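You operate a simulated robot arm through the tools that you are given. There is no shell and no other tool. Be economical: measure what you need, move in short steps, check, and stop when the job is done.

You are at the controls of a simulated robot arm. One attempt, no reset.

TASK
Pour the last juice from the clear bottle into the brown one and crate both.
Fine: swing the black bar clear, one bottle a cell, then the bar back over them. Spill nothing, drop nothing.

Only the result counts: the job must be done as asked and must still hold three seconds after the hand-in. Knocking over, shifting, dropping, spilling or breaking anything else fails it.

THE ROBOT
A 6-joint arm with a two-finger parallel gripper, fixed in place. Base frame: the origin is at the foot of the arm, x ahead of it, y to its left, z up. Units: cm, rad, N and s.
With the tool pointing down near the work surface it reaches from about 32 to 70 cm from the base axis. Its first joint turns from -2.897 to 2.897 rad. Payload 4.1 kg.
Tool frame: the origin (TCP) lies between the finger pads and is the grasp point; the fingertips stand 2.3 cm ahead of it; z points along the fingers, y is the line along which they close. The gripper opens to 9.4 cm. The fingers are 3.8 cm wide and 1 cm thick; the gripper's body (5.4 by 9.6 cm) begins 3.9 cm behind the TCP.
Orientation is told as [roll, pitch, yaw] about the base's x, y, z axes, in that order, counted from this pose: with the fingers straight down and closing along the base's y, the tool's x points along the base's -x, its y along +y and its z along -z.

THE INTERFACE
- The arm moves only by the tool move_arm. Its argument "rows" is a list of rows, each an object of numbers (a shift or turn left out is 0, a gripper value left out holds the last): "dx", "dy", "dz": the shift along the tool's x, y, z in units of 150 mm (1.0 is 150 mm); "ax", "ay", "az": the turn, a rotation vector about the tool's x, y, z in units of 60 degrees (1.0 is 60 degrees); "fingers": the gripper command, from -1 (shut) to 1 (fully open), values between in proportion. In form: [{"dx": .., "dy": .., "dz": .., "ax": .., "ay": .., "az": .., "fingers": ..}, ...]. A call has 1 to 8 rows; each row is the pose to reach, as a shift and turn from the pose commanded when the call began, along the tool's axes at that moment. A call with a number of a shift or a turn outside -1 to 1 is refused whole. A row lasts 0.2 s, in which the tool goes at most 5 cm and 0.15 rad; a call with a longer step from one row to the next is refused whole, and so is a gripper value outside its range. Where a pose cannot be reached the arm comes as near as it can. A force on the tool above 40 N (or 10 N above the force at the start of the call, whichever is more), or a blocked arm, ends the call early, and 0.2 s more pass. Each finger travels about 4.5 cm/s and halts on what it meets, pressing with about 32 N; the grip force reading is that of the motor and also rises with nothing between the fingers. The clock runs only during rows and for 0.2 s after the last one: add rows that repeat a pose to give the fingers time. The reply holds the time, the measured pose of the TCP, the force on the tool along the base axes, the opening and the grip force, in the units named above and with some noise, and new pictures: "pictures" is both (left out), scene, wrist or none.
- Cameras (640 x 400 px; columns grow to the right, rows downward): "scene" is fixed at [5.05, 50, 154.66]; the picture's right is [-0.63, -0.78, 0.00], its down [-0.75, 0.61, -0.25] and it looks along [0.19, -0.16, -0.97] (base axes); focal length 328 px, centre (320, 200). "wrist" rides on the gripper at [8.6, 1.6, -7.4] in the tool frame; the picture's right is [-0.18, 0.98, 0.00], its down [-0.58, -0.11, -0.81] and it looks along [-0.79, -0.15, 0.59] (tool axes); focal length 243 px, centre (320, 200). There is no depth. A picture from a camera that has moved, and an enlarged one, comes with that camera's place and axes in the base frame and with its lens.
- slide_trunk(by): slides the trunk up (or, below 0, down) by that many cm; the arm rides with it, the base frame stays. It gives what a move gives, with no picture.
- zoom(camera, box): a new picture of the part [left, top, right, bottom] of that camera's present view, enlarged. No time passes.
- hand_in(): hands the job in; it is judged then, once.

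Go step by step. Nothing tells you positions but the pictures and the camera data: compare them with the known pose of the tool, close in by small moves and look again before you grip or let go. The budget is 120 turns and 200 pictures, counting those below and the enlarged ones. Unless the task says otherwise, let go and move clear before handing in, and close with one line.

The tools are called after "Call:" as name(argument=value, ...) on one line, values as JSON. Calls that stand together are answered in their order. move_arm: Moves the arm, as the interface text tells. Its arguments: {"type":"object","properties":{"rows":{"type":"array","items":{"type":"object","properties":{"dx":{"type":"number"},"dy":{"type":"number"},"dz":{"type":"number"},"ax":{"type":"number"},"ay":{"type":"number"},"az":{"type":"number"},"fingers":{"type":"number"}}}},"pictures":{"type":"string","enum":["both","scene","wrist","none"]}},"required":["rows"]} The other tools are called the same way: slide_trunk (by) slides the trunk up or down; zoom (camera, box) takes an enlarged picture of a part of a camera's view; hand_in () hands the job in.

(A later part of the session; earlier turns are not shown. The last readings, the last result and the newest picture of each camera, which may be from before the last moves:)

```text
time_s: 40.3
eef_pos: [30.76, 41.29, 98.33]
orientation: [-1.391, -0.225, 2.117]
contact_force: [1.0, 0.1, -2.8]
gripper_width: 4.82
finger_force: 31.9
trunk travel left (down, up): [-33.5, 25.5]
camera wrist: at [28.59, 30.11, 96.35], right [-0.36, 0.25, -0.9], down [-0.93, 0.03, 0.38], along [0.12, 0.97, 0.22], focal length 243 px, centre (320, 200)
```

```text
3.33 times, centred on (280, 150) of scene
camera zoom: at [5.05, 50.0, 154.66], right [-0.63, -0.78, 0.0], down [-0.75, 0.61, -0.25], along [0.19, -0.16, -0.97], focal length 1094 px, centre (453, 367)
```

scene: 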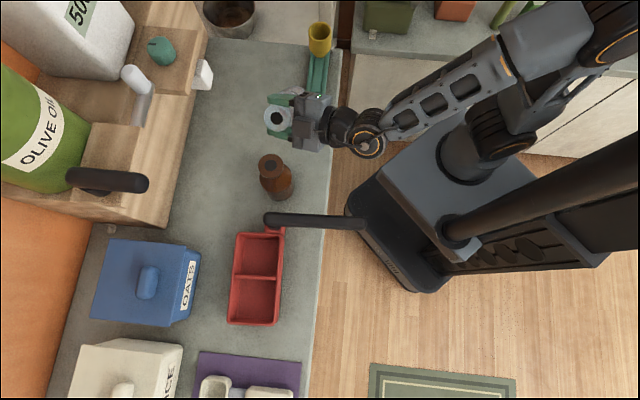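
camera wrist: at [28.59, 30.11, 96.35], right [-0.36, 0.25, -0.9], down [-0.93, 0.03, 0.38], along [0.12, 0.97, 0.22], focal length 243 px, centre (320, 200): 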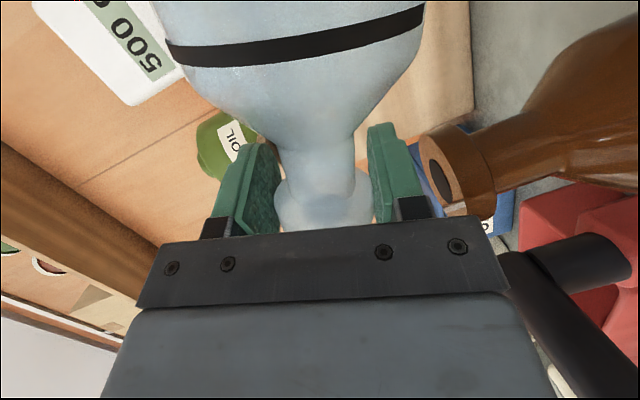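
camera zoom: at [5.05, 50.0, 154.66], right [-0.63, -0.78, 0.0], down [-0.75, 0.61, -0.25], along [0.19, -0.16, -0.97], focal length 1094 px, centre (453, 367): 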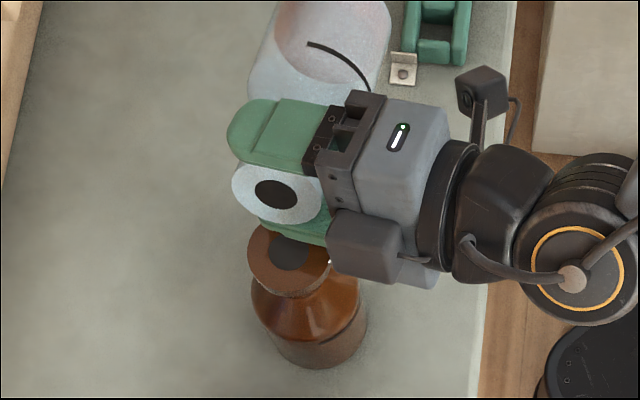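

The alignment is within half a centimetre; I nudge it slightly and continue slowly to 100°.

Call:
move_arm(rows=[{"az": -0.03, "dx": -0.016, "dy": 0.004, "dz": -0.01}, {"az": -0.08, "dx": -0.022, "dy": 0.006, "dz": -0.02}, {"az": -0.13, "dx": -0.026, "dy": 0.007, "dz": -0.02}, {"az": -0.19, "dx": -0.029, "dy": 0.008, "dz": -0.02}, {"az": -0.25, "dx": -0.032, "dy": 0.0086, "dz": -0.02}, {"az": -0.3, "dx": -0.037, "dy": 0.01, "dz": -0.02}, {"az": -0.36, "dx": -0.042, "dy": 0.011, "dz": -0.02}, {"az": -0.417, "dx": -0.048, "dy": 0.013, "dz": -0.02}], pictures="wrist")

Call:
zoom(camera="scene", box=[230, 90, 330, 210])

```text
time_s: 42.1
eef_pos: [30.1, 41.72, 98.36]
orientation: [-1.391, 0.207, 2.193]
contact_force: [-0.2, -1.2, -1.5]
gripper_width: 4.8
finger_force: 32.0
trunk travel left (down, up): [-33.5, 25.5]
camera wrist: at [28.88, 30.27, 100.04], right [-0.13, -0.12, -0.98], down [-0.99, 0.05, 0.13], along [0.04, 0.99, -0.12], focal length 243 px, centre (320, 200)
```

wrist: 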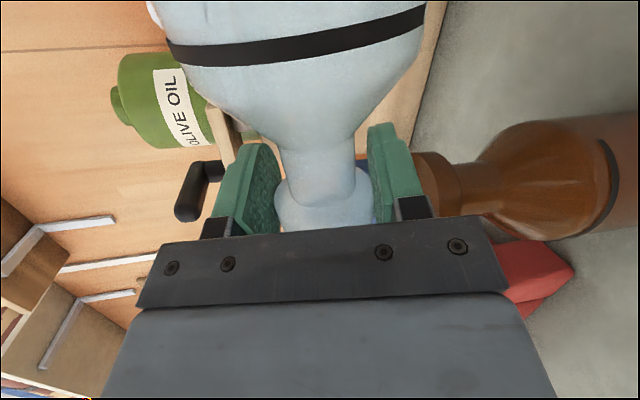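

```text
3.33 times, centred on (280, 150) of scene
camera zoom: at [5.05, 50.0, 154.66], right [-0.63, -0.78, 0.0], down [-0.75, 0.61, -0.25], along [0.19, -0.16, -0.97], focal length 1094 px, centre (453, 367)
```

zoom: 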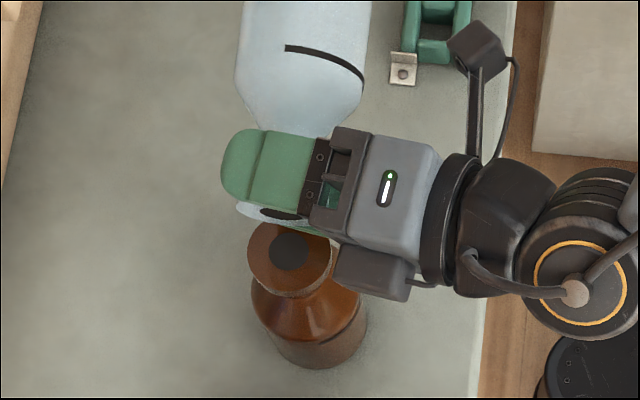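

The juice appears to be flowing with no spill visible. I keep tilting to 135° and drain.

Call:
move_arm(rows=[{"az": -0.07, "dx": -0.007, "dy": -0.001}, {"az": -0.14, "dx": -0.014, "dy": -0.002}, {"az": -0.21, "dx": -0.021, "dy": -0.004}, {"az": -0.29, "dx": -0.03, "dy": -0.005}, {"az": -0.36, "dx": -0.037, "dy": -0.006}, {"az": -0.43, "dx": -0.044, "dy": -0.008}, {"az": -0.5, "dx": -0.052, "dy": -0.009}, {"az": -0.583, "dx": -0.059, "dy": -0.0104}], pictures="wrist")

Call:
zoom(camera="scene", box=[230, 90, 330, 210])

```text
time_s: 43.9
eef_pos: [29.57, 42.28, 98.2]
orientation: [-1.315, 0.803, 2.342]
contact_force: [-0.5, -0.4, -2.1]
gripper_width: 4.78
finger_force: 32.4
trunk travel left (down, up): [-33.5, 25.5]
camera wrist: at [28.1, 32.95, 104.95], right [0.21, -0.57, -0.79], down [-0.98, -0.08, -0.2], along [0.06, 0.82, -0.57], focal length 243 px, centre (320, 200)
```

wrist: 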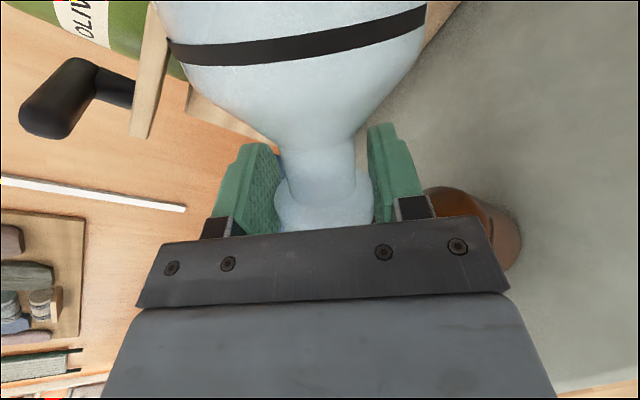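

```text
3.33 times, centred on (280, 150) of scene
camera zoom: at [5.05, 50.0, 154.66], right [-0.63, -0.78, 0.0], down [-0.75, 0.61, -0.25], along [0.19, -0.16, -0.97], focal length 1094 px, centre (453, 367)
```

zoom: 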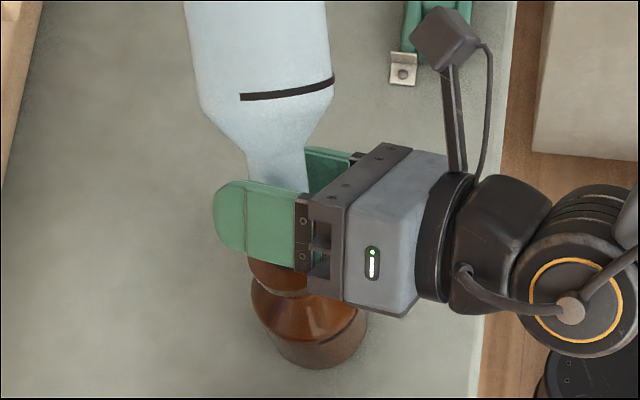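

The clear bottle looks empty. I tilt a bit more and hold to drain the last drops.

Call:
move_arm(rows=[{"az": -0.07, "dx": -0.004, "dy": -0.005}, {"az": -0.14, "dx": -0.009, "dy": -0.009}, {"az": -0.2, "dx": -0.012, "dy": -0.012}, {"az": -0.2, "dx": -0.012, "dy": -0.012}, {"az": -0.2, "dx": -0.012, "dy": -0.012}, {"az": -0.2, "dx": -0.012, "dy": -0.012}, {"az": -0.2, "dx": -0.012, "dy": -0.012}, {"az": -0.2, "dx": -0.012, "dy": -0.012}], pictures="wrist")

Call:
zoom(camera="scene", box=[200, 60, 360, 220])

```text
time_s: 45.7
eef_pos: [29.37, 42.6, 98.28]
orientation: [-1.24, 1.001, 2.438]
contact_force: [-1.0, -0.8, -2.0]
gripper_width: 4.79
finger_force: 31.7
trunk travel left (down, up): [-33.5, 25.5]
camera wrist: at [27.48, 34.3, 106.29], right [0.32, -0.69, -0.66], down [-0.94, -0.15, -0.29], along [0.1, 0.71, -0.7], focal length 243 px, centre (320, 200)
```

wrist: 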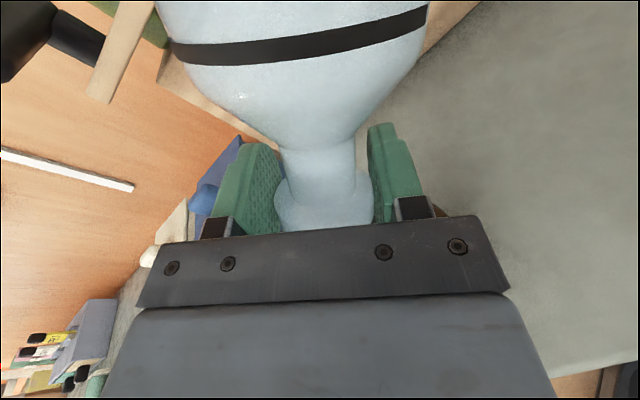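

```text
2.50 times, centred on (280, 140) of scene
camera zoom: at [5.05, 50.0, 154.66], right [-0.63, -0.78, 0.0], down [-0.75, 0.61, -0.25], along [0.19, -0.16, -0.97], focal length 820 px, centre (420, 350)
```

zoom: 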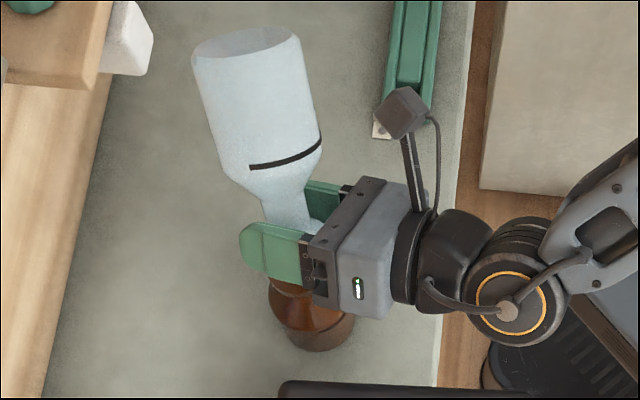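

Empty. I reverse the tilt along the same path, staying above the brown mouth.

Call:
move_arm(rows=[{"az": 0.13, "dx": 0.006, "dy": 0.01}, {"az": 0.26, "dx": 0.012, "dy": 0.019}, {"az": 0.39, "dx": 0.019, "dy": 0.029}, {"az": 0.52, "dx": 0.026, "dy": 0.039}, {"az": 0.65, "dx": 0.032, "dy": 0.05}, {"az": 0.78, "dx": 0.038, "dy": 0.058}, {"az": 0.93, "dx": 0.0436, "dy": 0.067}], pictures="none")

```text
refused: row 7 steps farther than a row can; nothing moved
```

Call:
move_arm(rows=[{"az": 0.13, "dx": 0.006, "dy": 0.01}, {"az": 0.26, "dx": 0.012, "dy": 0.019}, {"az": 0.39, "dx": 0.019, "dy": 0.029}, {"az": 0.52, "dx": 0.026, "dy": 0.039}, {"az": 0.65, "dx": 0.032, "dy": 0.05}, {"az": 0.78, "dx": 0.038, "dy": 0.058}, {"az": 0.91, "dx": 0.0436, "dy": 0.067}], pictures="none")

```text
time_s: 47.3
eef_pos: [30.18, 41.56, 98.17]
orientation: [-1.394, 0.069, 2.169]
contact_force: [-0.3, 0.2, -2.3]
gripper_width: 4.79
finger_force: 32.5
trunk travel left (down, up): [-33.5, 25.5]
```

Continue back to 45°, shifting slightly right for clearance.

Call:
move_arm(rows=[{"az": 0.13, "dx": 0.012}, {"az": 0.26, "dx": 0.024}, {"az": 0.39, "dx": 0.035}, {"az": 0.52, "dx": 0.04}, {"az": 0.65, "dx": 0.04}, {"az": 0.78, "dx": 0.04}], pictures="wrist")

```text
time_s: 48.7
eef_pos: [30.37, 41.14, 98.4]
orientation: [-1.333, -0.727, 1.997]
contact_force: [0.2, 0.0, -2.7]
gripper_width: 4.81
finger_force: 32.2
trunk travel left (down, up): [-33.5, 25.5]
camera wrist: at [26.23, 32.01, 92.95], right [-0.53, 0.61, -0.59], down [-0.79, -0.1, 0.61], along [0.31, 0.79, 0.53], focal length 243 px, centre (320, 200)
```

wrist: 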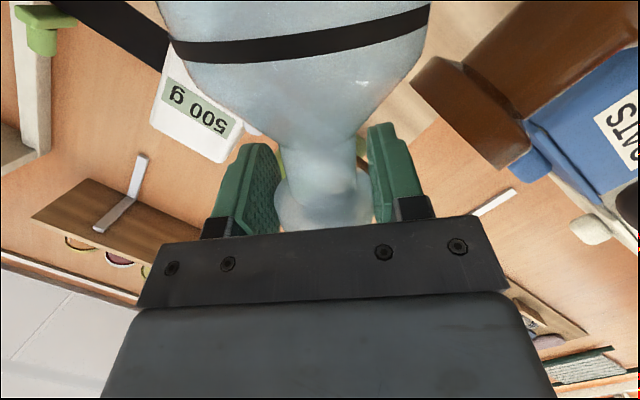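

Slide right, away from the brown bottle, and begin uprighting.

Call:
move_arm(rows=[{"dx": 0.07, "dy": -0.07}, {"dx": 0.15, "dy": -0.15}, {"dx": 0.22, "dy": -0.22}, {"dx": 0.283, "dy": -0.283}, {"dx": 0.33, "dy": -0.33, "az": 0.13}, {"dx": 0.33, "dy": -0.33, "az": 0.26}, {"dx": 0.33, "dy": -0.33, "az": 0.39}, {"dx": 0.33, "dy": -0.33, "az": 0.52}], pictures="none")

Call:
move_arm(rows=[{"az": 0.08}, {"az": 0.16}, {"az": 0.235}], pictures="both")

```text
time_s: 50.5
eef_pos: [34.45, 35.23, 98.68]
orientation: [-1.0, -1.239, 1.613]
contact_force: [-0.1, -0.5, -3.1]
gripper_width: 4.8
finger_force: 32.5
trunk travel left (down, up): [-33.5, 25.5]
```

```text
time_s: 51.3
eef_pos: [34.4, 35.06, 98.61]
orientation: [-0.199, -1.392, 0.792]
contact_force: [0.2, -0.5, -2.4]
gripper_width: 4.78
finger_force: 32.4
trunk travel left (down, up): [-33.5, 25.5]
camera wrist: at [26.32, 31.47, 91.65], right [-0.53, 0.84, 0.15], down [-0.53, -0.46, 0.72], along [0.67, 0.3, 0.68], focal length 243 px, centre (320, 200)
```

scene: 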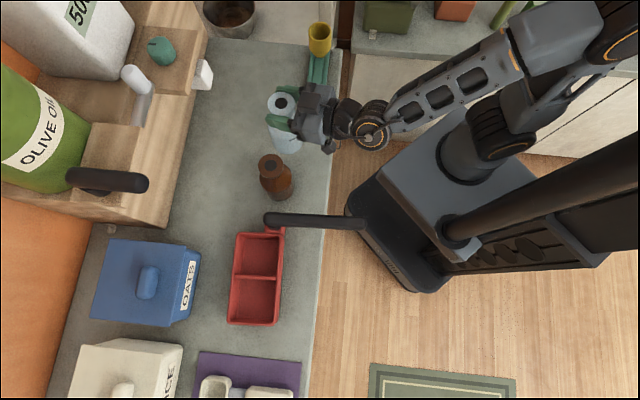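
wrist: 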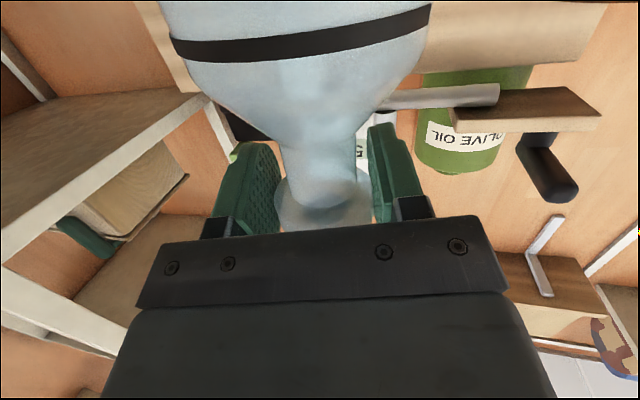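

Upright again and empty. I carry it back to its original spot and lower it close to the counter.

Call:
move_arm(rows=[{"dx": -0.021, "dy": -0.064, "dz": 0.12}, {"dx": -0.043, "dy": -0.128, "dz": 0.24}, {"dx": -0.064, "dy": -0.191, "dz": 0.36}, {"dx": 0.04, "dy": -0.191, "dz": 0.379}, {"dx": 0.15, "dy": -0.19, "dz": 0.4}, {"dx": 0.26, "dy": -0.19, "dz": 0.42}, {"dx": 0.34, "dy": -0.19, "dz": 0.434}, {"dx": 0.385, "dy": -0.19, "dz": 0.441}], pictures="both")

```text
time_s: 53.1
eef_pos: [40.49, 35.76, 91.84]
orientation: [-0.209, -1.391, 0.797]
contact_force: [-0.4, 0.1, -3.3]
gripper_width: 4.82
finger_force: 32.5
trunk travel left (down, up): [-33.5, 25.5]
camera wrist: at [32.47, 32.0, 84.82], right [-0.53, 0.84, 0.14], down [-0.53, -0.45, 0.72], along [0.67, 0.3, 0.68], focal length 243 px, centre (320, 200)
```

scene: 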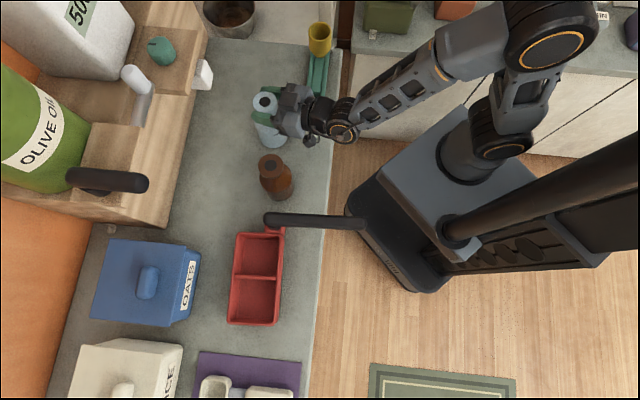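
wrist: 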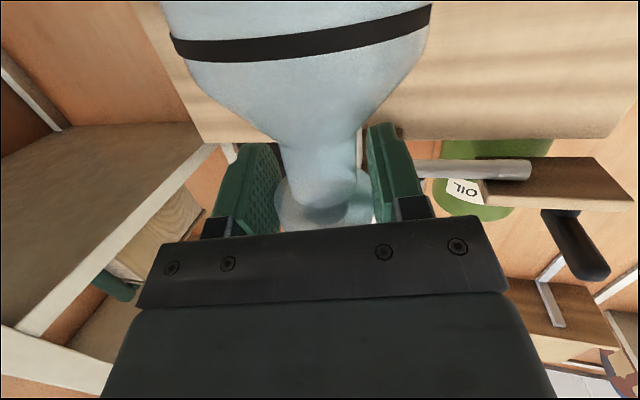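

About half a centimetre to go; I creep down and watch the force.

Call:
move_arm(rows=[{"dx": 0.008, "dz": 0.0015}, {"dx": 0.016, "dz": 0.003}, {"dx": 0.022, "dz": 0.004}, {"dx": 0.028, "dz": 0.005}], pictures="none")

```text
time_s: 54.1
eef_pos: [40.59, 35.89, 91.51]
orientation: [-0.21, -1.391, 0.802]
contact_force: [-0.2, -0.5, -3.5]
gripper_width: 4.78
finger_force: 32.1
trunk travel left (down, up): [-33.5, 25.5]
```

Call:
move_arm(rows=[{"dx": 0.006, "dz": 0.001}, {"dx": 0.012, "dz": 0.002}, {"dx": 0.018, "dz": 0.003}], pictures="none")

```text
time_s: 54.9
eef_pos: [40.71, 35.87, 91.52]
orientation: [-0.216, -1.396, 0.805]
contact_force: [0.0, 1.2, 8.8]
gripper_width: 4.8
finger_force: 32.2
trunk travel left (down, up): [-33.5, 25.5]
```

The bottle touches the counter. I ease off slightly, then open.

Call:
move_arm(rows=[{"dx": -0.008, "dz": -0.0014}, {"dx": -0.008, "dz": -0.0014, "fingers": 0.3}, {"dx": -0.008, "dz": -0.0014, "fingers": 1}, {"dx": -0.008, "dz": -0.0014, "fingers": 1}, {"dx": -0.008, "dz": -0.0014, "fingers": 1}, {"dx": -0.008, "dz": -0.0014, "fingers": 1}], pictures="both")

```text
time_s: 56.3
eef_pos: [40.65, 35.73, 91.42]
orientation: [-0.209, -1.392, 0.801]
contact_force: [-0.7, -0.4, -0.1]
gripper_width: 9.39
finger_force: 0.1
trunk travel left (down, up): [-33.5, 25.5]
camera wrist: at [32.55, 31.94, 84.32], right [-0.53, 0.84, 0.14], down [-0.53, -0.46, 0.72], along [0.67, 0.3, 0.68], focal length 243 px, centre (320, 200)
```

scene: 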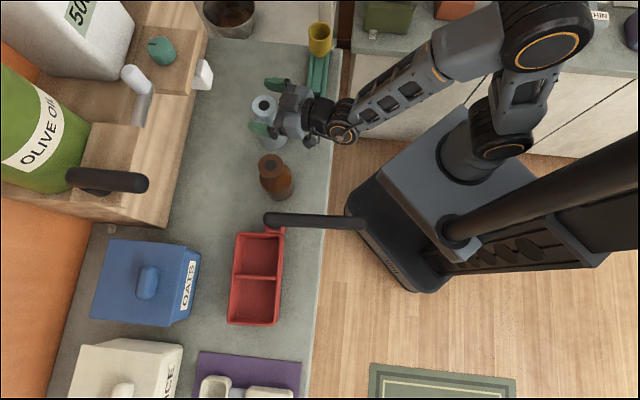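
wrist: 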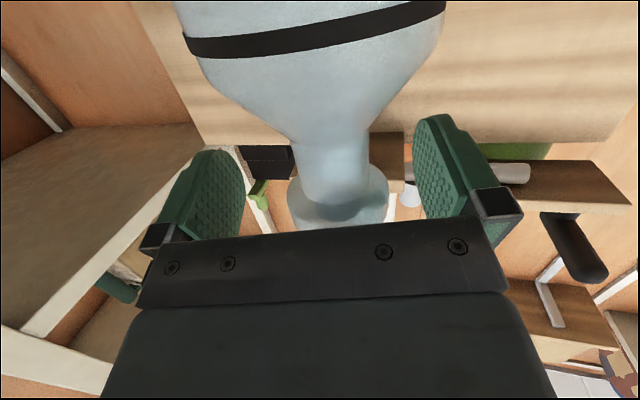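

Released and standing. I back out along the approach and raise the trunk.

Call:
move_arm(rows=[{"dx": 0.023, "dz": -0.13}, {"dx": 0.046, "dz": -0.26}, {"dx": 0.07, "dz": -0.39}, {"dx": 0.088, "dz": -0.5}], pictures="none")

Call:
slide_trunk(by=19)

Call:
zoom(camera="scene", box=[180, 60, 360, 340])

```text
time_s: 57.3
eef_pos: [34.15, 31.53, 91.3]
orientation: [-0.206, -1.391, 0.798]
contact_force: [0.4, 0.6, 0.3]
gripper_width: 9.37
finger_force: 0.1
trunk travel left (down, up): [-33.5, 25.5]
```

```text
time_s: 59.4
eef_pos: [34.24, 31.5, 110.34]
orientation: [-0.211, -1.39, 0.8]
contact_force: [-0.1, 0.6, -0.2]
gripper_width: 9.4
finger_force: 0.1
trunk travel left (down, up): [-52.5, 6.5]
```

```text
1.43 times, centred on (270, 200) of scene
camera zoom: at [5.05, 50.0, 154.66], right [-0.63, -0.78, 0.0], down [-0.75, 0.61, -0.25], along [0.19, -0.16, -0.97], focal length 469 px, centre (391, 200)
```

zoom: 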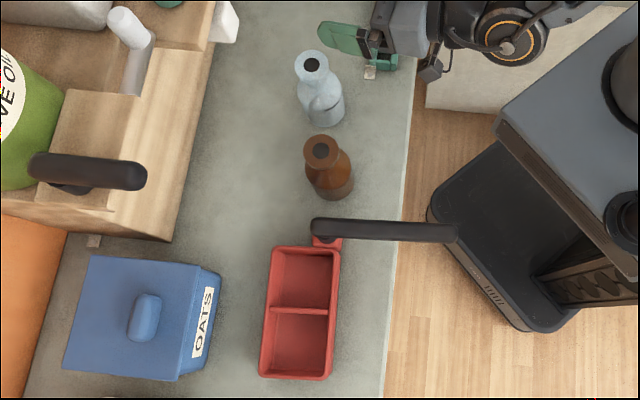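

Both bottles stand, nothing spilled. Now I return the tool to pointing down for top grips.

Call:
move_arm(rows=[{"ay": 0.14}, {"ay": 0.28}, {"ay": 0.42}, {"ay": 0.56}, {"ay": 0.7}, {"ay": 0.84}, {"ay": 0.98}], pictures="none")

Call:
move_arm(rows=[{"ay": 0.12}, {"ay": 0.24}, {"ay": 0.35}], pictures="none")

```text
time_s: 61.0
eef_pos: [34.42, 31.54, 110.31]
orientation: [-0.04, -0.365, 0.608]
contact_force: [0.3, -0.3, -0.4]
gripper_width: 9.41
finger_force: 0.0
trunk travel left (down, up): [-52.5, 6.5]
```

```text
time_s: 61.8
eef_pos: [34.39, 31.53, 110.35]
orientation: [-0.037, 0.0, 0.594]
contact_force: [0.8, 0.4, -0.3]
gripper_width: 9.39
finger_force: 0.1
trunk travel left (down, up): [-52.5, 6.5]
```

Next I turn to a yaw that aligns the fingers across the crate and move over the brown bottle, which goes into the far cell first.

Call:
move_arm(rows=[{"ax": -0.005, "az": -0.12, "dx": -0.02, "dy": 0.12}, {"ax": -0.01, "az": -0.25, "dx": -0.04, "dy": 0.25}, {"ax": -0.015, "az": -0.38, "dx": -0.06, "dy": 0.37}, {"ax": -0.02, "az": -0.51, "dx": -0.08, "dy": 0.49}, {"ax": -0.025, "az": -0.63, "dx": -0.1, "dy": 0.61}, {"ax": -0.03, "az": -0.76, "dx": -0.12, "dy": 0.73}, {"ax": -0.035, "az": -0.88, "dx": -0.133, "dy": 0.852}], pictures="none")

Call:
move_arm(rows=[{"az": -0.14}, {"az": -0.28}, {"az": -0.42}, {"az": -0.56}, {"az": -0.7}, {"az": -0.84}], pictures="both")

```text
time_s: 63.4
eef_pos: [28.79, 43.36, 109.73]
orientation: [0.008, 0.014, 1.517]
contact_force: [-0.5, -0.1, 0.2]
gripper_width: 9.41
finger_force: 0.0
trunk travel left (down, up): [-52.5, 6.5]
```

```text
time_s: 64.8
eef_pos: [28.92, 43.36, 109.93]
orientation: [0.014, 0.004, 2.397]
contact_force: [-0.1, -0.4, 0.2]
gripper_width: 9.42
finger_force: 0.1
trunk travel left (down, up): [-52.5, 6.5]
camera wrist: at [34.13, 36.35, 117.52], right [-0.8, -0.6, 0.01], down [-0.35, 0.48, 0.8], along [-0.49, 0.64, -0.6], focal length 243 px, centre (320, 200)
```

scene: 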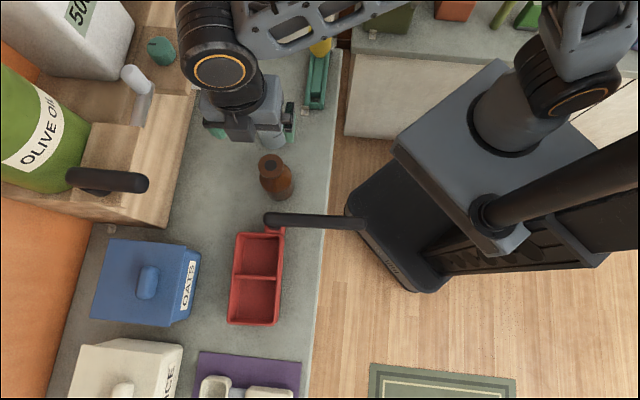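
wrist: 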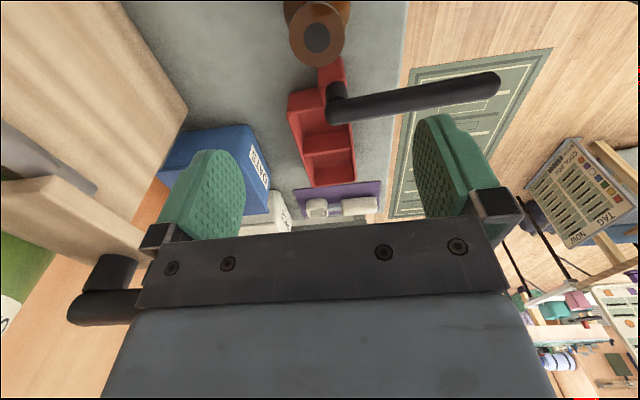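

Good view of the crate with brown directly below. I'll zoom in on crate and bar.

Call:
zoom(camera="wrist", box=[270, 0, 430, 200])

Call:
zoom(camera="scene", box=[215, 200, 295, 335])

```text
2.00 times, centred on (350, 100) of wrist
camera zoom: at [34.13, 36.35, 117.52], right [-0.8, -0.6, 0.01], down [-0.35, 0.48, 0.8], along [-0.49, 0.64, -0.6], focal length 485 px, centre (260, 400)
```

zoom: 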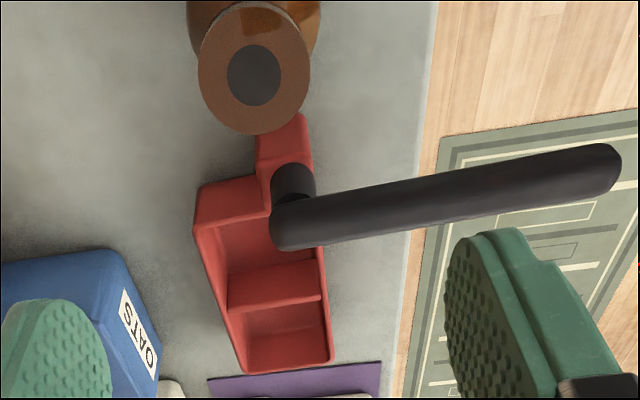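

```text
2.96 times, centred on (255, 268) of scene
camera zoom: at [5.05, 50.0, 154.66], right [-0.63, -0.78, 0.0], down [-0.75, 0.61, -0.25], along [0.19, -0.16, -0.97], focal length 972 px, centre (513, 0)
```

zoom: 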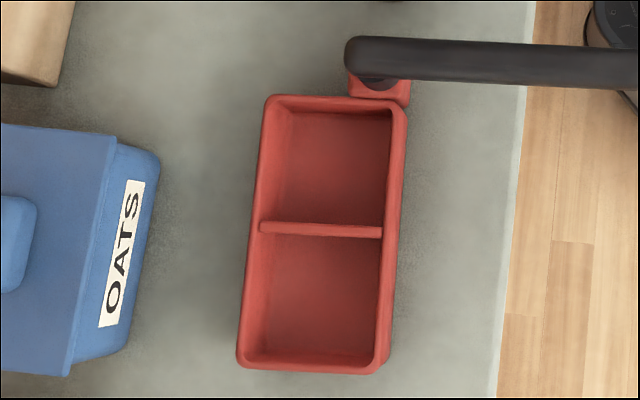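

Measurements: the cells are about 8 × 8.4 cm with centres near (10.9, 62.0) and (17.5, 56.2), and the bar sits at z ≈ 90. I descend over the brown bottle.

Call:
move_arm(rows=[{"dz": 0.25}, {"dz": 0.5}, {"dz": 0.75}, {"dz": 0.85}], pictures="wrist")

Call:
zoom(camera="scene", box=[210, 100, 350, 220])

```text
time_s: 65.8
eef_pos: [28.86, 43.08, 97.14]
orientation: [0.014, 0.0, 2.394]
contact_force: [-0.2, 0.2, -0.6]
gripper_width: 9.42
finger_force: 0.0
trunk travel left (down, up): [-52.5, 6.5]
camera wrist: at [34.12, 36.16, 104.85], right [-0.8, -0.6, 0.01], down [-0.35, 0.48, 0.8], along [-0.49, 0.64, -0.6], focal length 243 px, centre (320, 200)
```

wrist: 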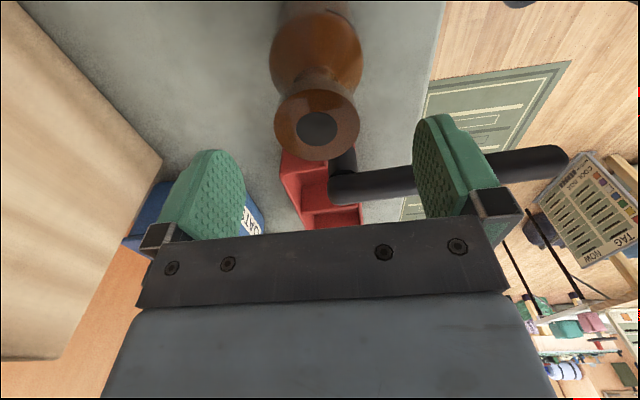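

```text
3.33 times, centred on (280, 160) of scene
camera zoom: at [5.05, 50.0, 154.66], right [-0.63, -0.78, 0.0], down [-0.75, 0.61, -0.25], along [0.19, -0.16, -0.97], focal length 1094 px, centre (453, 333)
```

zoom: 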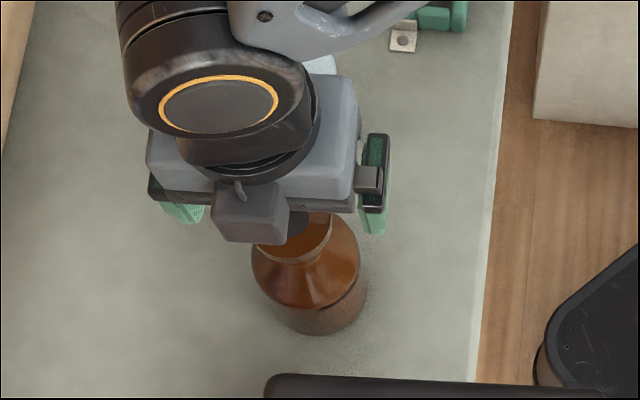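

Centred to within about 1–2 mm. Descend to z 92 and close on the flange.

Call:
move_arm(rows=[{"dz": 0.12}, {"dz": 0.24}, {"dz": 0.34}], pictures="wrist")

```text
time_s: 66.6
eef_pos: [28.68, 43.05, 92.08]
orientation: [0.015, 0.002, 2.394]
contact_force: [-0.7, -0.4, 0.2]
gripper_width: 9.41
finger_force: 0.2
trunk travel left (down, up): [-52.5, 6.5]
camera wrist: at [34.02, 36.06, 99.73], right [-0.8, -0.6, 0.01], down [-0.35, 0.49, 0.8], along [-0.49, 0.64, -0.6], focal length 243 px, centre (320, 200)
```

wrist: 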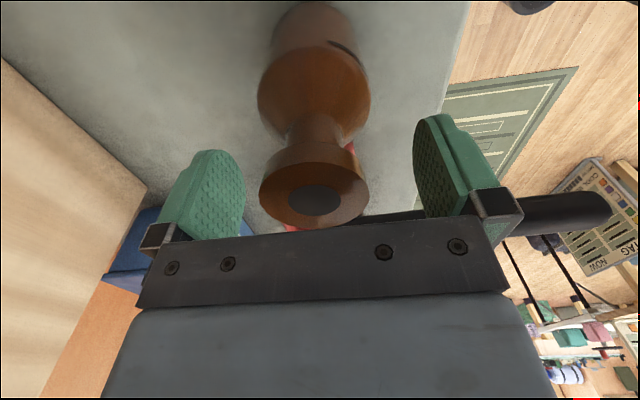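

Well centred. Close.

Call:
move_arm(rows=[{"dx": 0.013, "dy": -0.012}, {"dx": 0.013, "dy": -0.012, "fingers": -1}, {"dx": 0.013, "dy": -0.012, "fingers": -1}, {"dx": 0.013, "dy": -0.012, "fingers": -1}, {"dx": 0.013, "dy": -0.012, "fingers": -1}, {"dx": 0.013, "dy": -0.012, "fingers": -1}], pictures="none")

Call:
move_arm(rows=[{"dz": -0.03}, {"dz": -0.08}, {"dz": -0.14}, {"dz": -0.2}], pictures="both")

```text
time_s: 68.0
eef_pos: [29.0, 43.08, 92.01]
orientation: [0.013, 0.002, 2.394]
contact_force: [2.2, 0.7, 0.9]
gripper_width: 4.83
finger_force: 31.5
trunk travel left (down, up): [-52.5, 6.5]
```

```text
time_s: 69.0
eef_pos: [28.94, 43.09, 95.09]
orientation: [0.015, 0.001, 2.394]
contact_force: [0.3, 0.1, -2.3]
gripper_width: 4.79
finger_force: 32.1
trunk travel left (down, up): [-52.5, 6.5]
camera wrist: at [34.24, 36.07, 102.69], right [-0.8, -0.6, 0.01], down [-0.35, 0.49, 0.8], along [-0.49, 0.64, -0.6], focal length 243 px, centre (320, 200)
```

scene: 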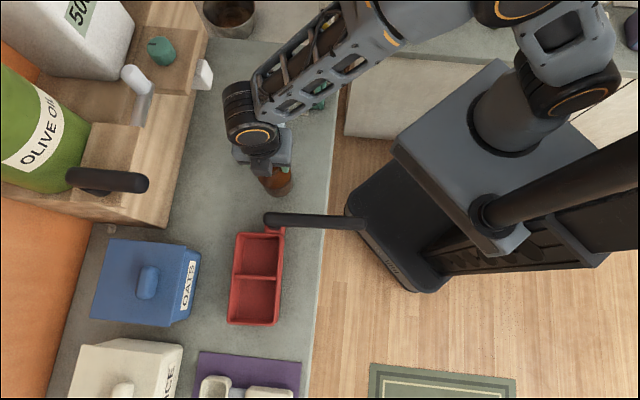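
wrist: 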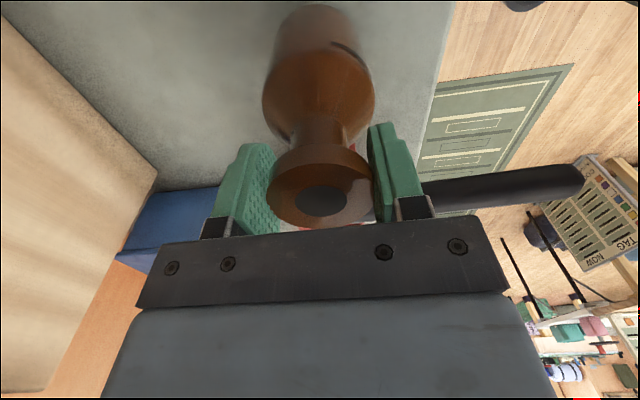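

Secure. Lift to z 110 and carry over the crate's far cell, gently.

Call:
move_arm(rows=[{"dz": -0.1}, {"dz": -0.25}, {"dz": -0.4}, {"dz": -0.55}, {"dz": -0.7}, {"dz": -0.85}, {"dz": -0.96}, {"dz": -1.0}], pictures="none")

Call:
move_arm(rows=[{"dx": -0.07}, {"dx": -0.2, "dy": -0.02}, {"dx": -0.35, "dy": -0.03}, {"dx": -0.5, "dy": -0.045}, {"dx": -0.65, "dy": -0.055}, {"dx": -0.8, "dy": -0.066}, {"dx": -0.87, "dy": -0.066}], pictures="none")

Call:
move_arm(rows=[{"dx": -0.07}, {"dx": -0.2, "dy": -0.02}, {"dx": -0.35, "dy": -0.03}, {"dx": -0.5, "dy": -0.045}, {"dx": -0.65, "dy": -0.055}, {"dx": -0.8, "dy": -0.066}, {"dx": -0.87, "dy": -0.066}], pictures="both")

```text
time_s: 70.8
eef_pos: [29.21, 43.44, 110.2]
orientation: [0.016, 0.001, 2.396]
contact_force: [0.4, 0.5, -2.2]
gripper_width: 4.81
finger_force: 31.7
trunk travel left (down, up): [-52.5, 6.5]
```

```text
time_s: 72.4
eef_pos: [20.03, 53.0, 110.06]
orientation: [0.015, 0.003, 2.394]
contact_force: [0.1, -0.7, -2.0]
gripper_width: 4.83
finger_force: 31.8
trunk travel left (down, up): [-52.5, 6.5]
```

```text
time_s: 74.0
eef_pos: [11.22, 62.39, 109.83]
orientation: [0.015, 0.004, 2.395]
contact_force: [0.6, -0.1, -3.0]
gripper_width: 4.83
finger_force: 31.4
trunk travel left (down, up): [-52.5, 6.5]
camera wrist: at [16.6, 55.4, 117.57], right [-0.8, -0.6, 0.01], down [-0.35, 0.49, 0.8], along [-0.49, 0.64, -0.6], focal length 243 px, centre (320, 200)
```

scene: 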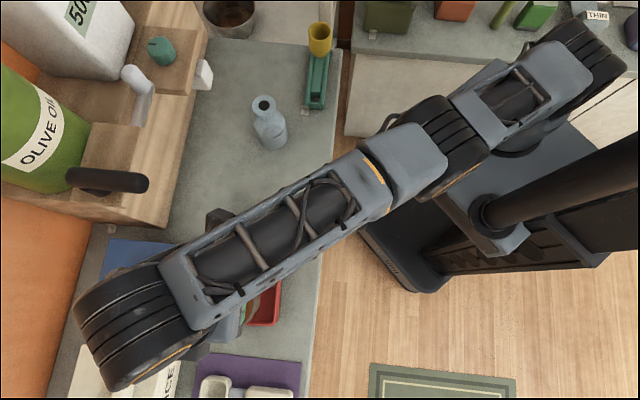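
wrist: 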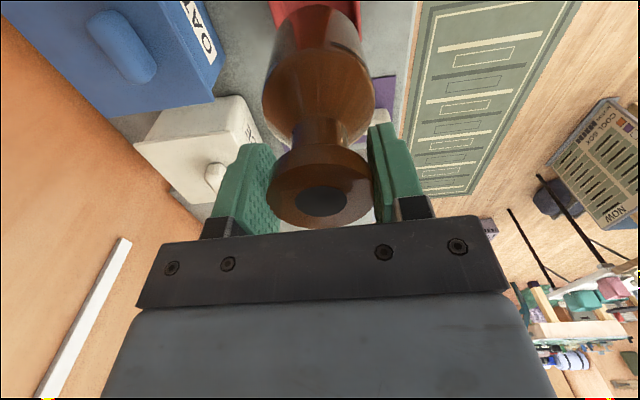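

The scene view is blocked by the forearm, so I'll use the wrist view. Lower 8 cm so the bottle base is just above the rim.

Call:
move_arm(rows=[{"dz": 0.1}, {"dz": 0.25}, {"dz": 0.4}, {"dz": 0.53}], pictures="wrist")

Call:
zoom(camera="wrist", box=[220, 0, 420, 125])

Call:
zoom(camera="scene", box=[200, 220, 320, 340])

```text
time_s: 75.0
eef_pos: [11.08, 62.46, 101.91]
orientation: [0.012, 0.002, 2.394]
contact_force: [-0.6, -0.1, -2.5]
gripper_width: 4.8
finger_force: 32.1
trunk travel left (down, up): [-52.5, 6.5]
camera wrist: at [16.47, 55.44, 109.62], right [-0.8, -0.6, 0.01], down [-0.35, 0.49, 0.8], along [-0.49, 0.64, -0.6], focal length 243 px, centre (320, 200)
```

wrist: 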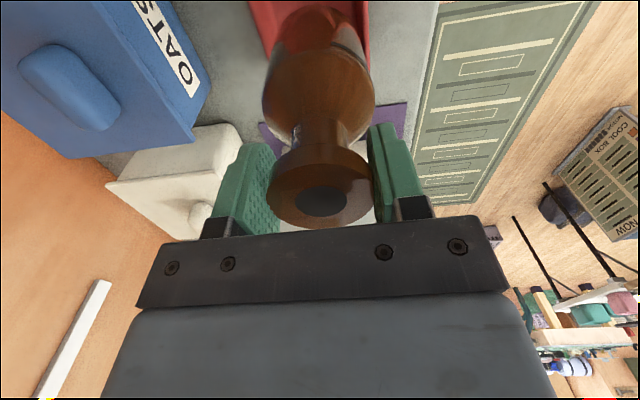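

```text
3.20 times, centred on (320, 62) of wrist
camera zoom: at [16.47, 55.44, 109.62], right [-0.8, -0.6, 0.01], down [-0.35, 0.49, 0.8], along [-0.49, 0.64, -0.6], focal length 776 px, centre (320, 640)
```

zoom: 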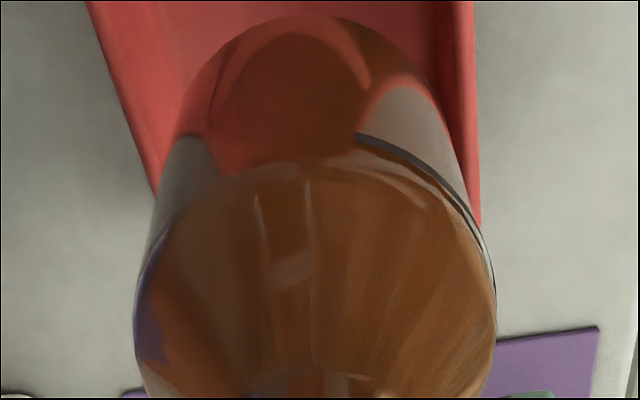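

```text
3.33 times, centred on (260, 280) of scene
camera zoom: at [5.05, 50.0, 154.66], right [-0.63, -0.78, 0.0], down [-0.75, 0.61, -0.25], along [0.19, -0.16, -0.97], focal length 1094 px, centre (520, -67)
```

zoom: 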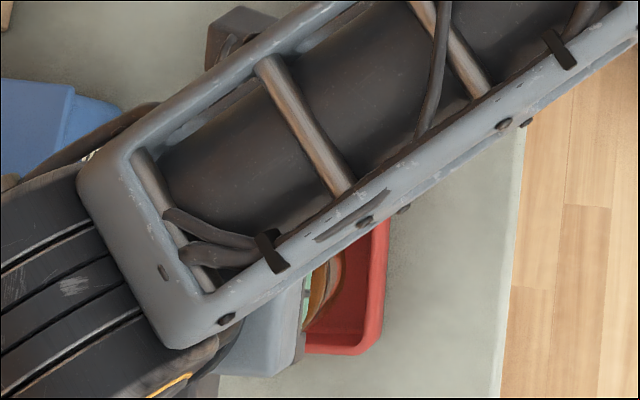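

I'll zoom more finely in the scene view on the gap at the far end.

Call:
zoom(camera="scene", box=[245, 285, 290, 335])

```text
8.00 times, centred on (268, 310) of scene
camera zoom: at [5.05, 50.0, 154.66], right [-0.63, -0.78, 0.0], down [-0.75, 0.61, -0.25], along [0.19, -0.16, -0.97], focal length 2624 px, centre (740, -680)
```

zoom: 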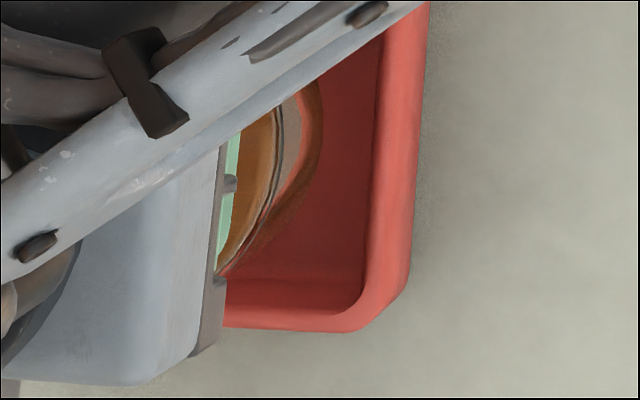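

Bottle and cell agree: about 0.3–0.9 cm clear on every side. I lower slowly into the far cell.

Call:
move_arm(rows=[{"dz": 0.07}, {"dz": 0.15}, {"dz": 0.23}, {"dz": 0.31}, {"dz": 0.39}, {"dz": 0.46}, {"dz": 0.52}], pictures="wrist")

Call:
zoom(camera="scene", box=[245, 285, 290, 335])

```text
time_s: 76.6
eef_pos: [11.09, 62.33, 94.01]
orientation: [0.017, 0.003, 2.394]
contact_force: [-0.5, -0.3, -3.4]
gripper_width: 4.78
finger_force: 31.9
trunk travel left (down, up): [-52.5, 6.5]
camera wrist: at [16.43, 55.34, 101.73], right [-0.8, -0.6, 0.01], down [-0.35, 0.49, 0.8], along [-0.49, 0.64, -0.6], focal length 243 px, centre (320, 200)
```

wrist: 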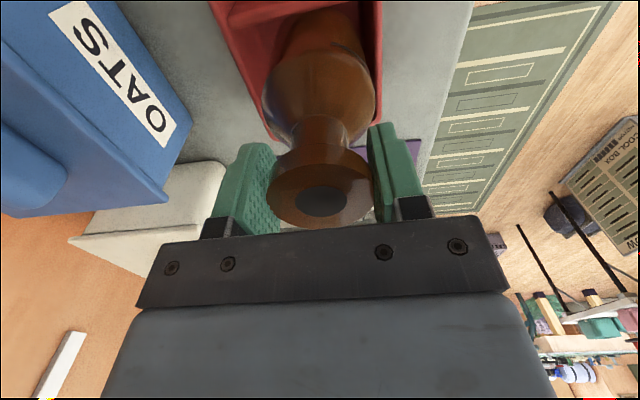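

```text
8.00 times, centred on (268, 310) of scene
camera zoom: at [5.05, 50.0, 154.66], right [-0.63, -0.78, 0.0], down [-0.75, 0.61, -0.25], along [0.19, -0.16, -0.97], focal length 2624 px, centre (740, -680)
```

zoom: 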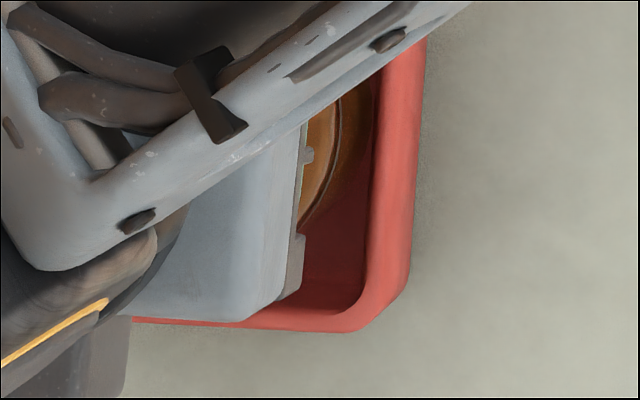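

It's inside the cell with no contact. I creep down to the floor.

Call:
move_arm(rows=[{"dz": 0.012}, {"dz": 0.024}, {"dz": 0.036}, {"dz": 0.048}, {"dz": 0.06}], pictures="none")

```text
time_s: 77.8
eef_pos: [11.0, 62.32, 93.23]
orientation: [0.014, 0.002, 2.395]
contact_force: [0.1, 0.3, -3.1]
gripper_width: 4.79
finger_force: 32.1
trunk travel left (down, up): [-52.5, 6.5]
```

Call:
move_arm(rows=[{"dz": 0.008}, {"dz": 0.016}, {"dz": 0.024}, {"dz": 0.032}], pictures="none")

```text
time_s: 78.8
eef_pos: [11.15, 62.21, 92.77]
orientation: [0.017, 0.001, 2.394]
contact_force: [-0.6, -0.1, -2.8]
gripper_width: 4.79
finger_force: 32.1
trunk travel left (down, up): [-52.5, 6.5]
```

Call:
move_arm(rows=[{"dz": 0.008}, {"dz": 0.016}, {"dz": 0.024}], pictures="none")

```text
time_s: 79.6
eef_pos: [11.18, 62.23, 92.73]
orientation: [0.012, -0.001, 2.394]
contact_force: [0.6, 0.3, 10.9]
gripper_width: 4.8
finger_force: 31.8
trunk travel left (down, up): [-52.5, 6.5]
```

On the floor. Ease off, open, and rise clear.

Call:
move_arm(rows=[{"dz": -0.012}, {"dz": -0.012, "fingers": 0.3}, {"dz": -0.012, "fingers": 1}, {"dz": -0.012, "fingers": 1}, {"dz": -0.012, "fingers": 1}, {"dz": -0.012, "fingers": 1}], pictures="none")

Call:
move_arm(rows=[{"dz": -0.1}, {"dz": -0.3}, {"dz": -0.55}, {"dz": -0.8}, {"dz": -1.0}], pictures="wrist")

```text
time_s: 81.0
eef_pos: [11.17, 62.15, 92.7]
orientation: [0.015, 0.001, 2.393]
contact_force: [0.0, 0.3, -0.5]
gripper_width: 9.37
finger_force: 0.0
trunk travel left (down, up): [-52.5, 6.5]
```

```text
time_s: 82.2
eef_pos: [11.02, 62.65, 107.78]
orientation: [0.013, 0.0, 2.395]
contact_force: [-0.5, -0.2, -0.1]
gripper_width: 9.42
finger_force: 0.1
trunk travel left (down, up): [-52.5, 6.5]
camera wrist: at [16.45, 55.68, 115.35], right [-0.8, -0.6, 0.01], down [-0.35, 0.48, 0.8], along [-0.48, 0.64, -0.6], focal length 243 px, centre (320, 200)
```

wrist: 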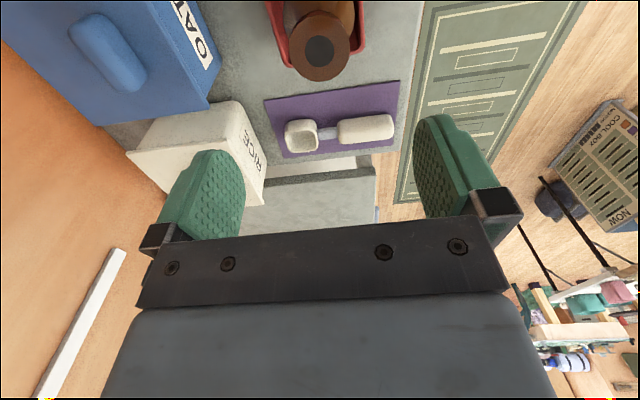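

Brown is crated upright. Now back toward the clear bottle at height.

Call:
move_arm(rows=[{"dx": 0.15}, {"dx": 0.4}, {"dx": 0.7}, {"dx": 1.0, "dy": -0.01}], pictures="none")

Call:
move_arm(rows=[{"dx": 0.25}, {"dx": 0.55}, {"dx": 0.8}, {"dx": 1.0, "dy": -0.01}], pictures="none")

Call:
move_arm(rows=[{"dx": 0.25}, {"dx": 0.5}, {"dx": 0.67, "dy": -0.01}, {"dx": 0.67, "dy": -0.01, "dz": 0.25}, {"dx": 0.67, "dy": -0.01, "dz": 0.5}, {"dx": 0.67, "dy": -0.01, "dz": 0.6}], pictures="both")

```text
time_s: 83.2
eef_pos: [22.37, 52.3, 107.71]
orientation: [0.014, 0.001, 2.394]
contact_force: [-0.4, -0.3, 0.3]
gripper_width: 9.4
finger_force: 0.1
trunk travel left (down, up): [-52.5, 6.5]
```

```text
time_s: 84.2
eef_pos: [33.41, 42.08, 107.72]
orientation: [0.014, 0.003, 2.394]
contact_force: [-0.4, -0.1, 0.7]
gripper_width: 9.4
finger_force: 0.1
trunk travel left (down, up): [-52.5, 6.5]
```

```text
time_s: 85.6
eef_pos: [40.95, 35.42, 98.64]
orientation: [0.015, 0.001, 2.395]
contact_force: [-0.8, -0.4, 0.0]
gripper_width: 9.39
finger_force: 0.1
trunk travel left (down, up): [-52.5, 6.5]
camera wrist: at [46.29, 28.47, 106.4], right [-0.8, -0.6, 0.01], down [-0.35, 0.49, 0.8], along [-0.49, 0.64, -0.6], focal length 243 px, centre (320, 200)
```

scene: 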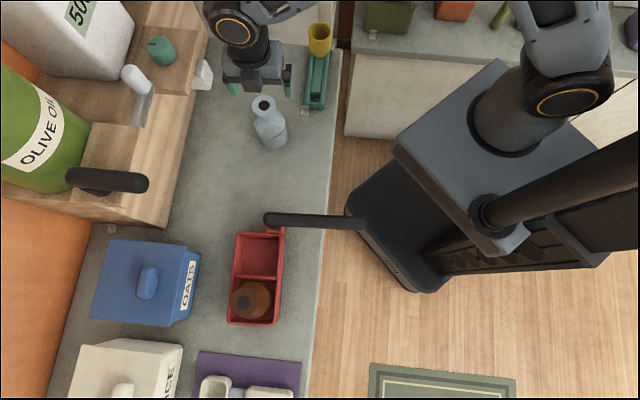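
wrist: 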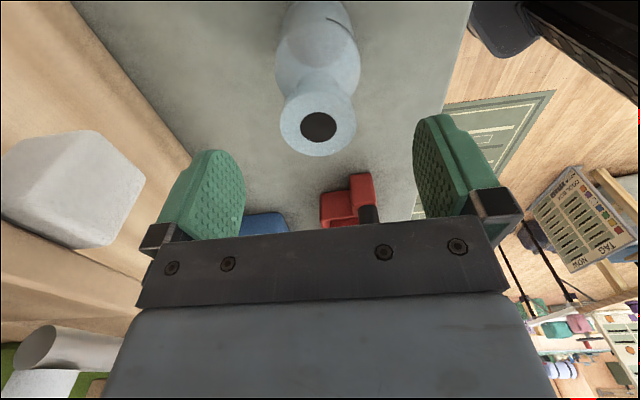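

The brown bottle stands in the far cell. I correct by about 1 cm over the clear bottle and descend, and re-inspect the crate.

Call:
move_arm(rows=[{"dx": -0.07, "dy": -0.011}, {"dx": -0.07, "dy": -0.011, "dz": 0.12}, {"dx": -0.07, "dy": -0.011, "dz": 0.22}], pictures="wrist")

Call:
zoom(camera="scene", box=[215, 200, 295, 335])

```text
time_s: 86.4
eef_pos: [40.36, 36.23, 95.33]
orientation: [0.015, 0.001, 2.393]
contact_force: [0.2, 0.3, -0.3]
gripper_width: 9.41
finger_force: 0.1
trunk travel left (down, up): [-52.5, 6.5]
camera wrist: at [45.55, 29.28, 103.04], right [-0.8, -0.6, 0.01], down [-0.35, 0.49, 0.8], along [-0.49, 0.64, -0.6], focal length 243 px, centre (320, 200)
```

wrist: 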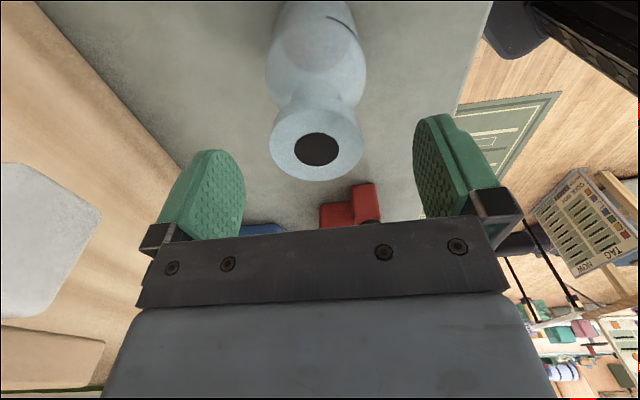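

```text
2.96 times, centred on (255, 268) of scene
camera zoom: at [5.05, 50.0, 154.66], right [-0.63, -0.78, 0.0], down [-0.75, 0.61, -0.25], along [0.19, -0.16, -0.97], focal length 972 px, centre (513, 0)
```

zoom: 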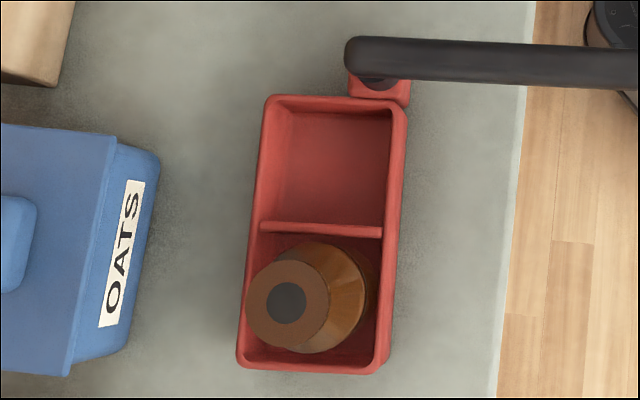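

Aligned. I'll check whether that slight tint in the clear bottle is leftover juice.

Call:
zoom(camera="wrist", box=[250, 0, 380, 100])

Call:
zoom(camera="scene", box=[230, 80, 310, 170])

```text
4.00 times, centred on (315, 50) of wrist
camera zoom: at [45.55, 29.28, 103.04], right [-0.8, -0.6, 0.01], down [-0.35, 0.49, 0.8], along [-0.49, 0.64, -0.6], focal length 970 px, centre (340, 800)
```

zoom: 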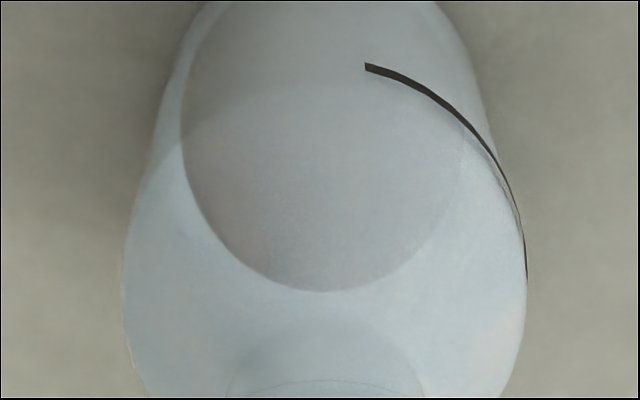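

```text
4.44 times, centred on (270, 125) of scene
camera zoom: at [5.05, 50.0, 154.66], right [-0.63, -0.78, 0.0], down [-0.75, 0.61, -0.25], along [0.19, -0.16, -0.97], focal length 1458 px, centre (542, 533)
```

zoom: 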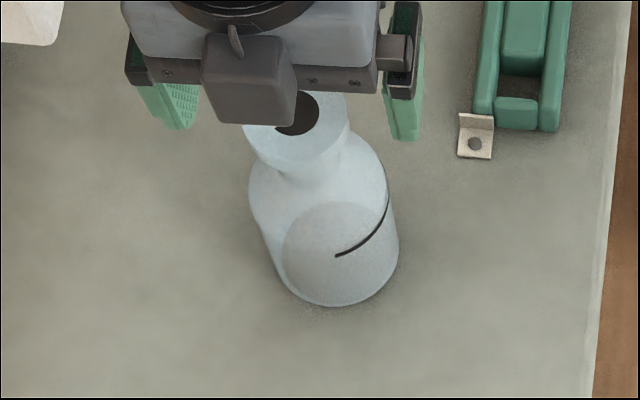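

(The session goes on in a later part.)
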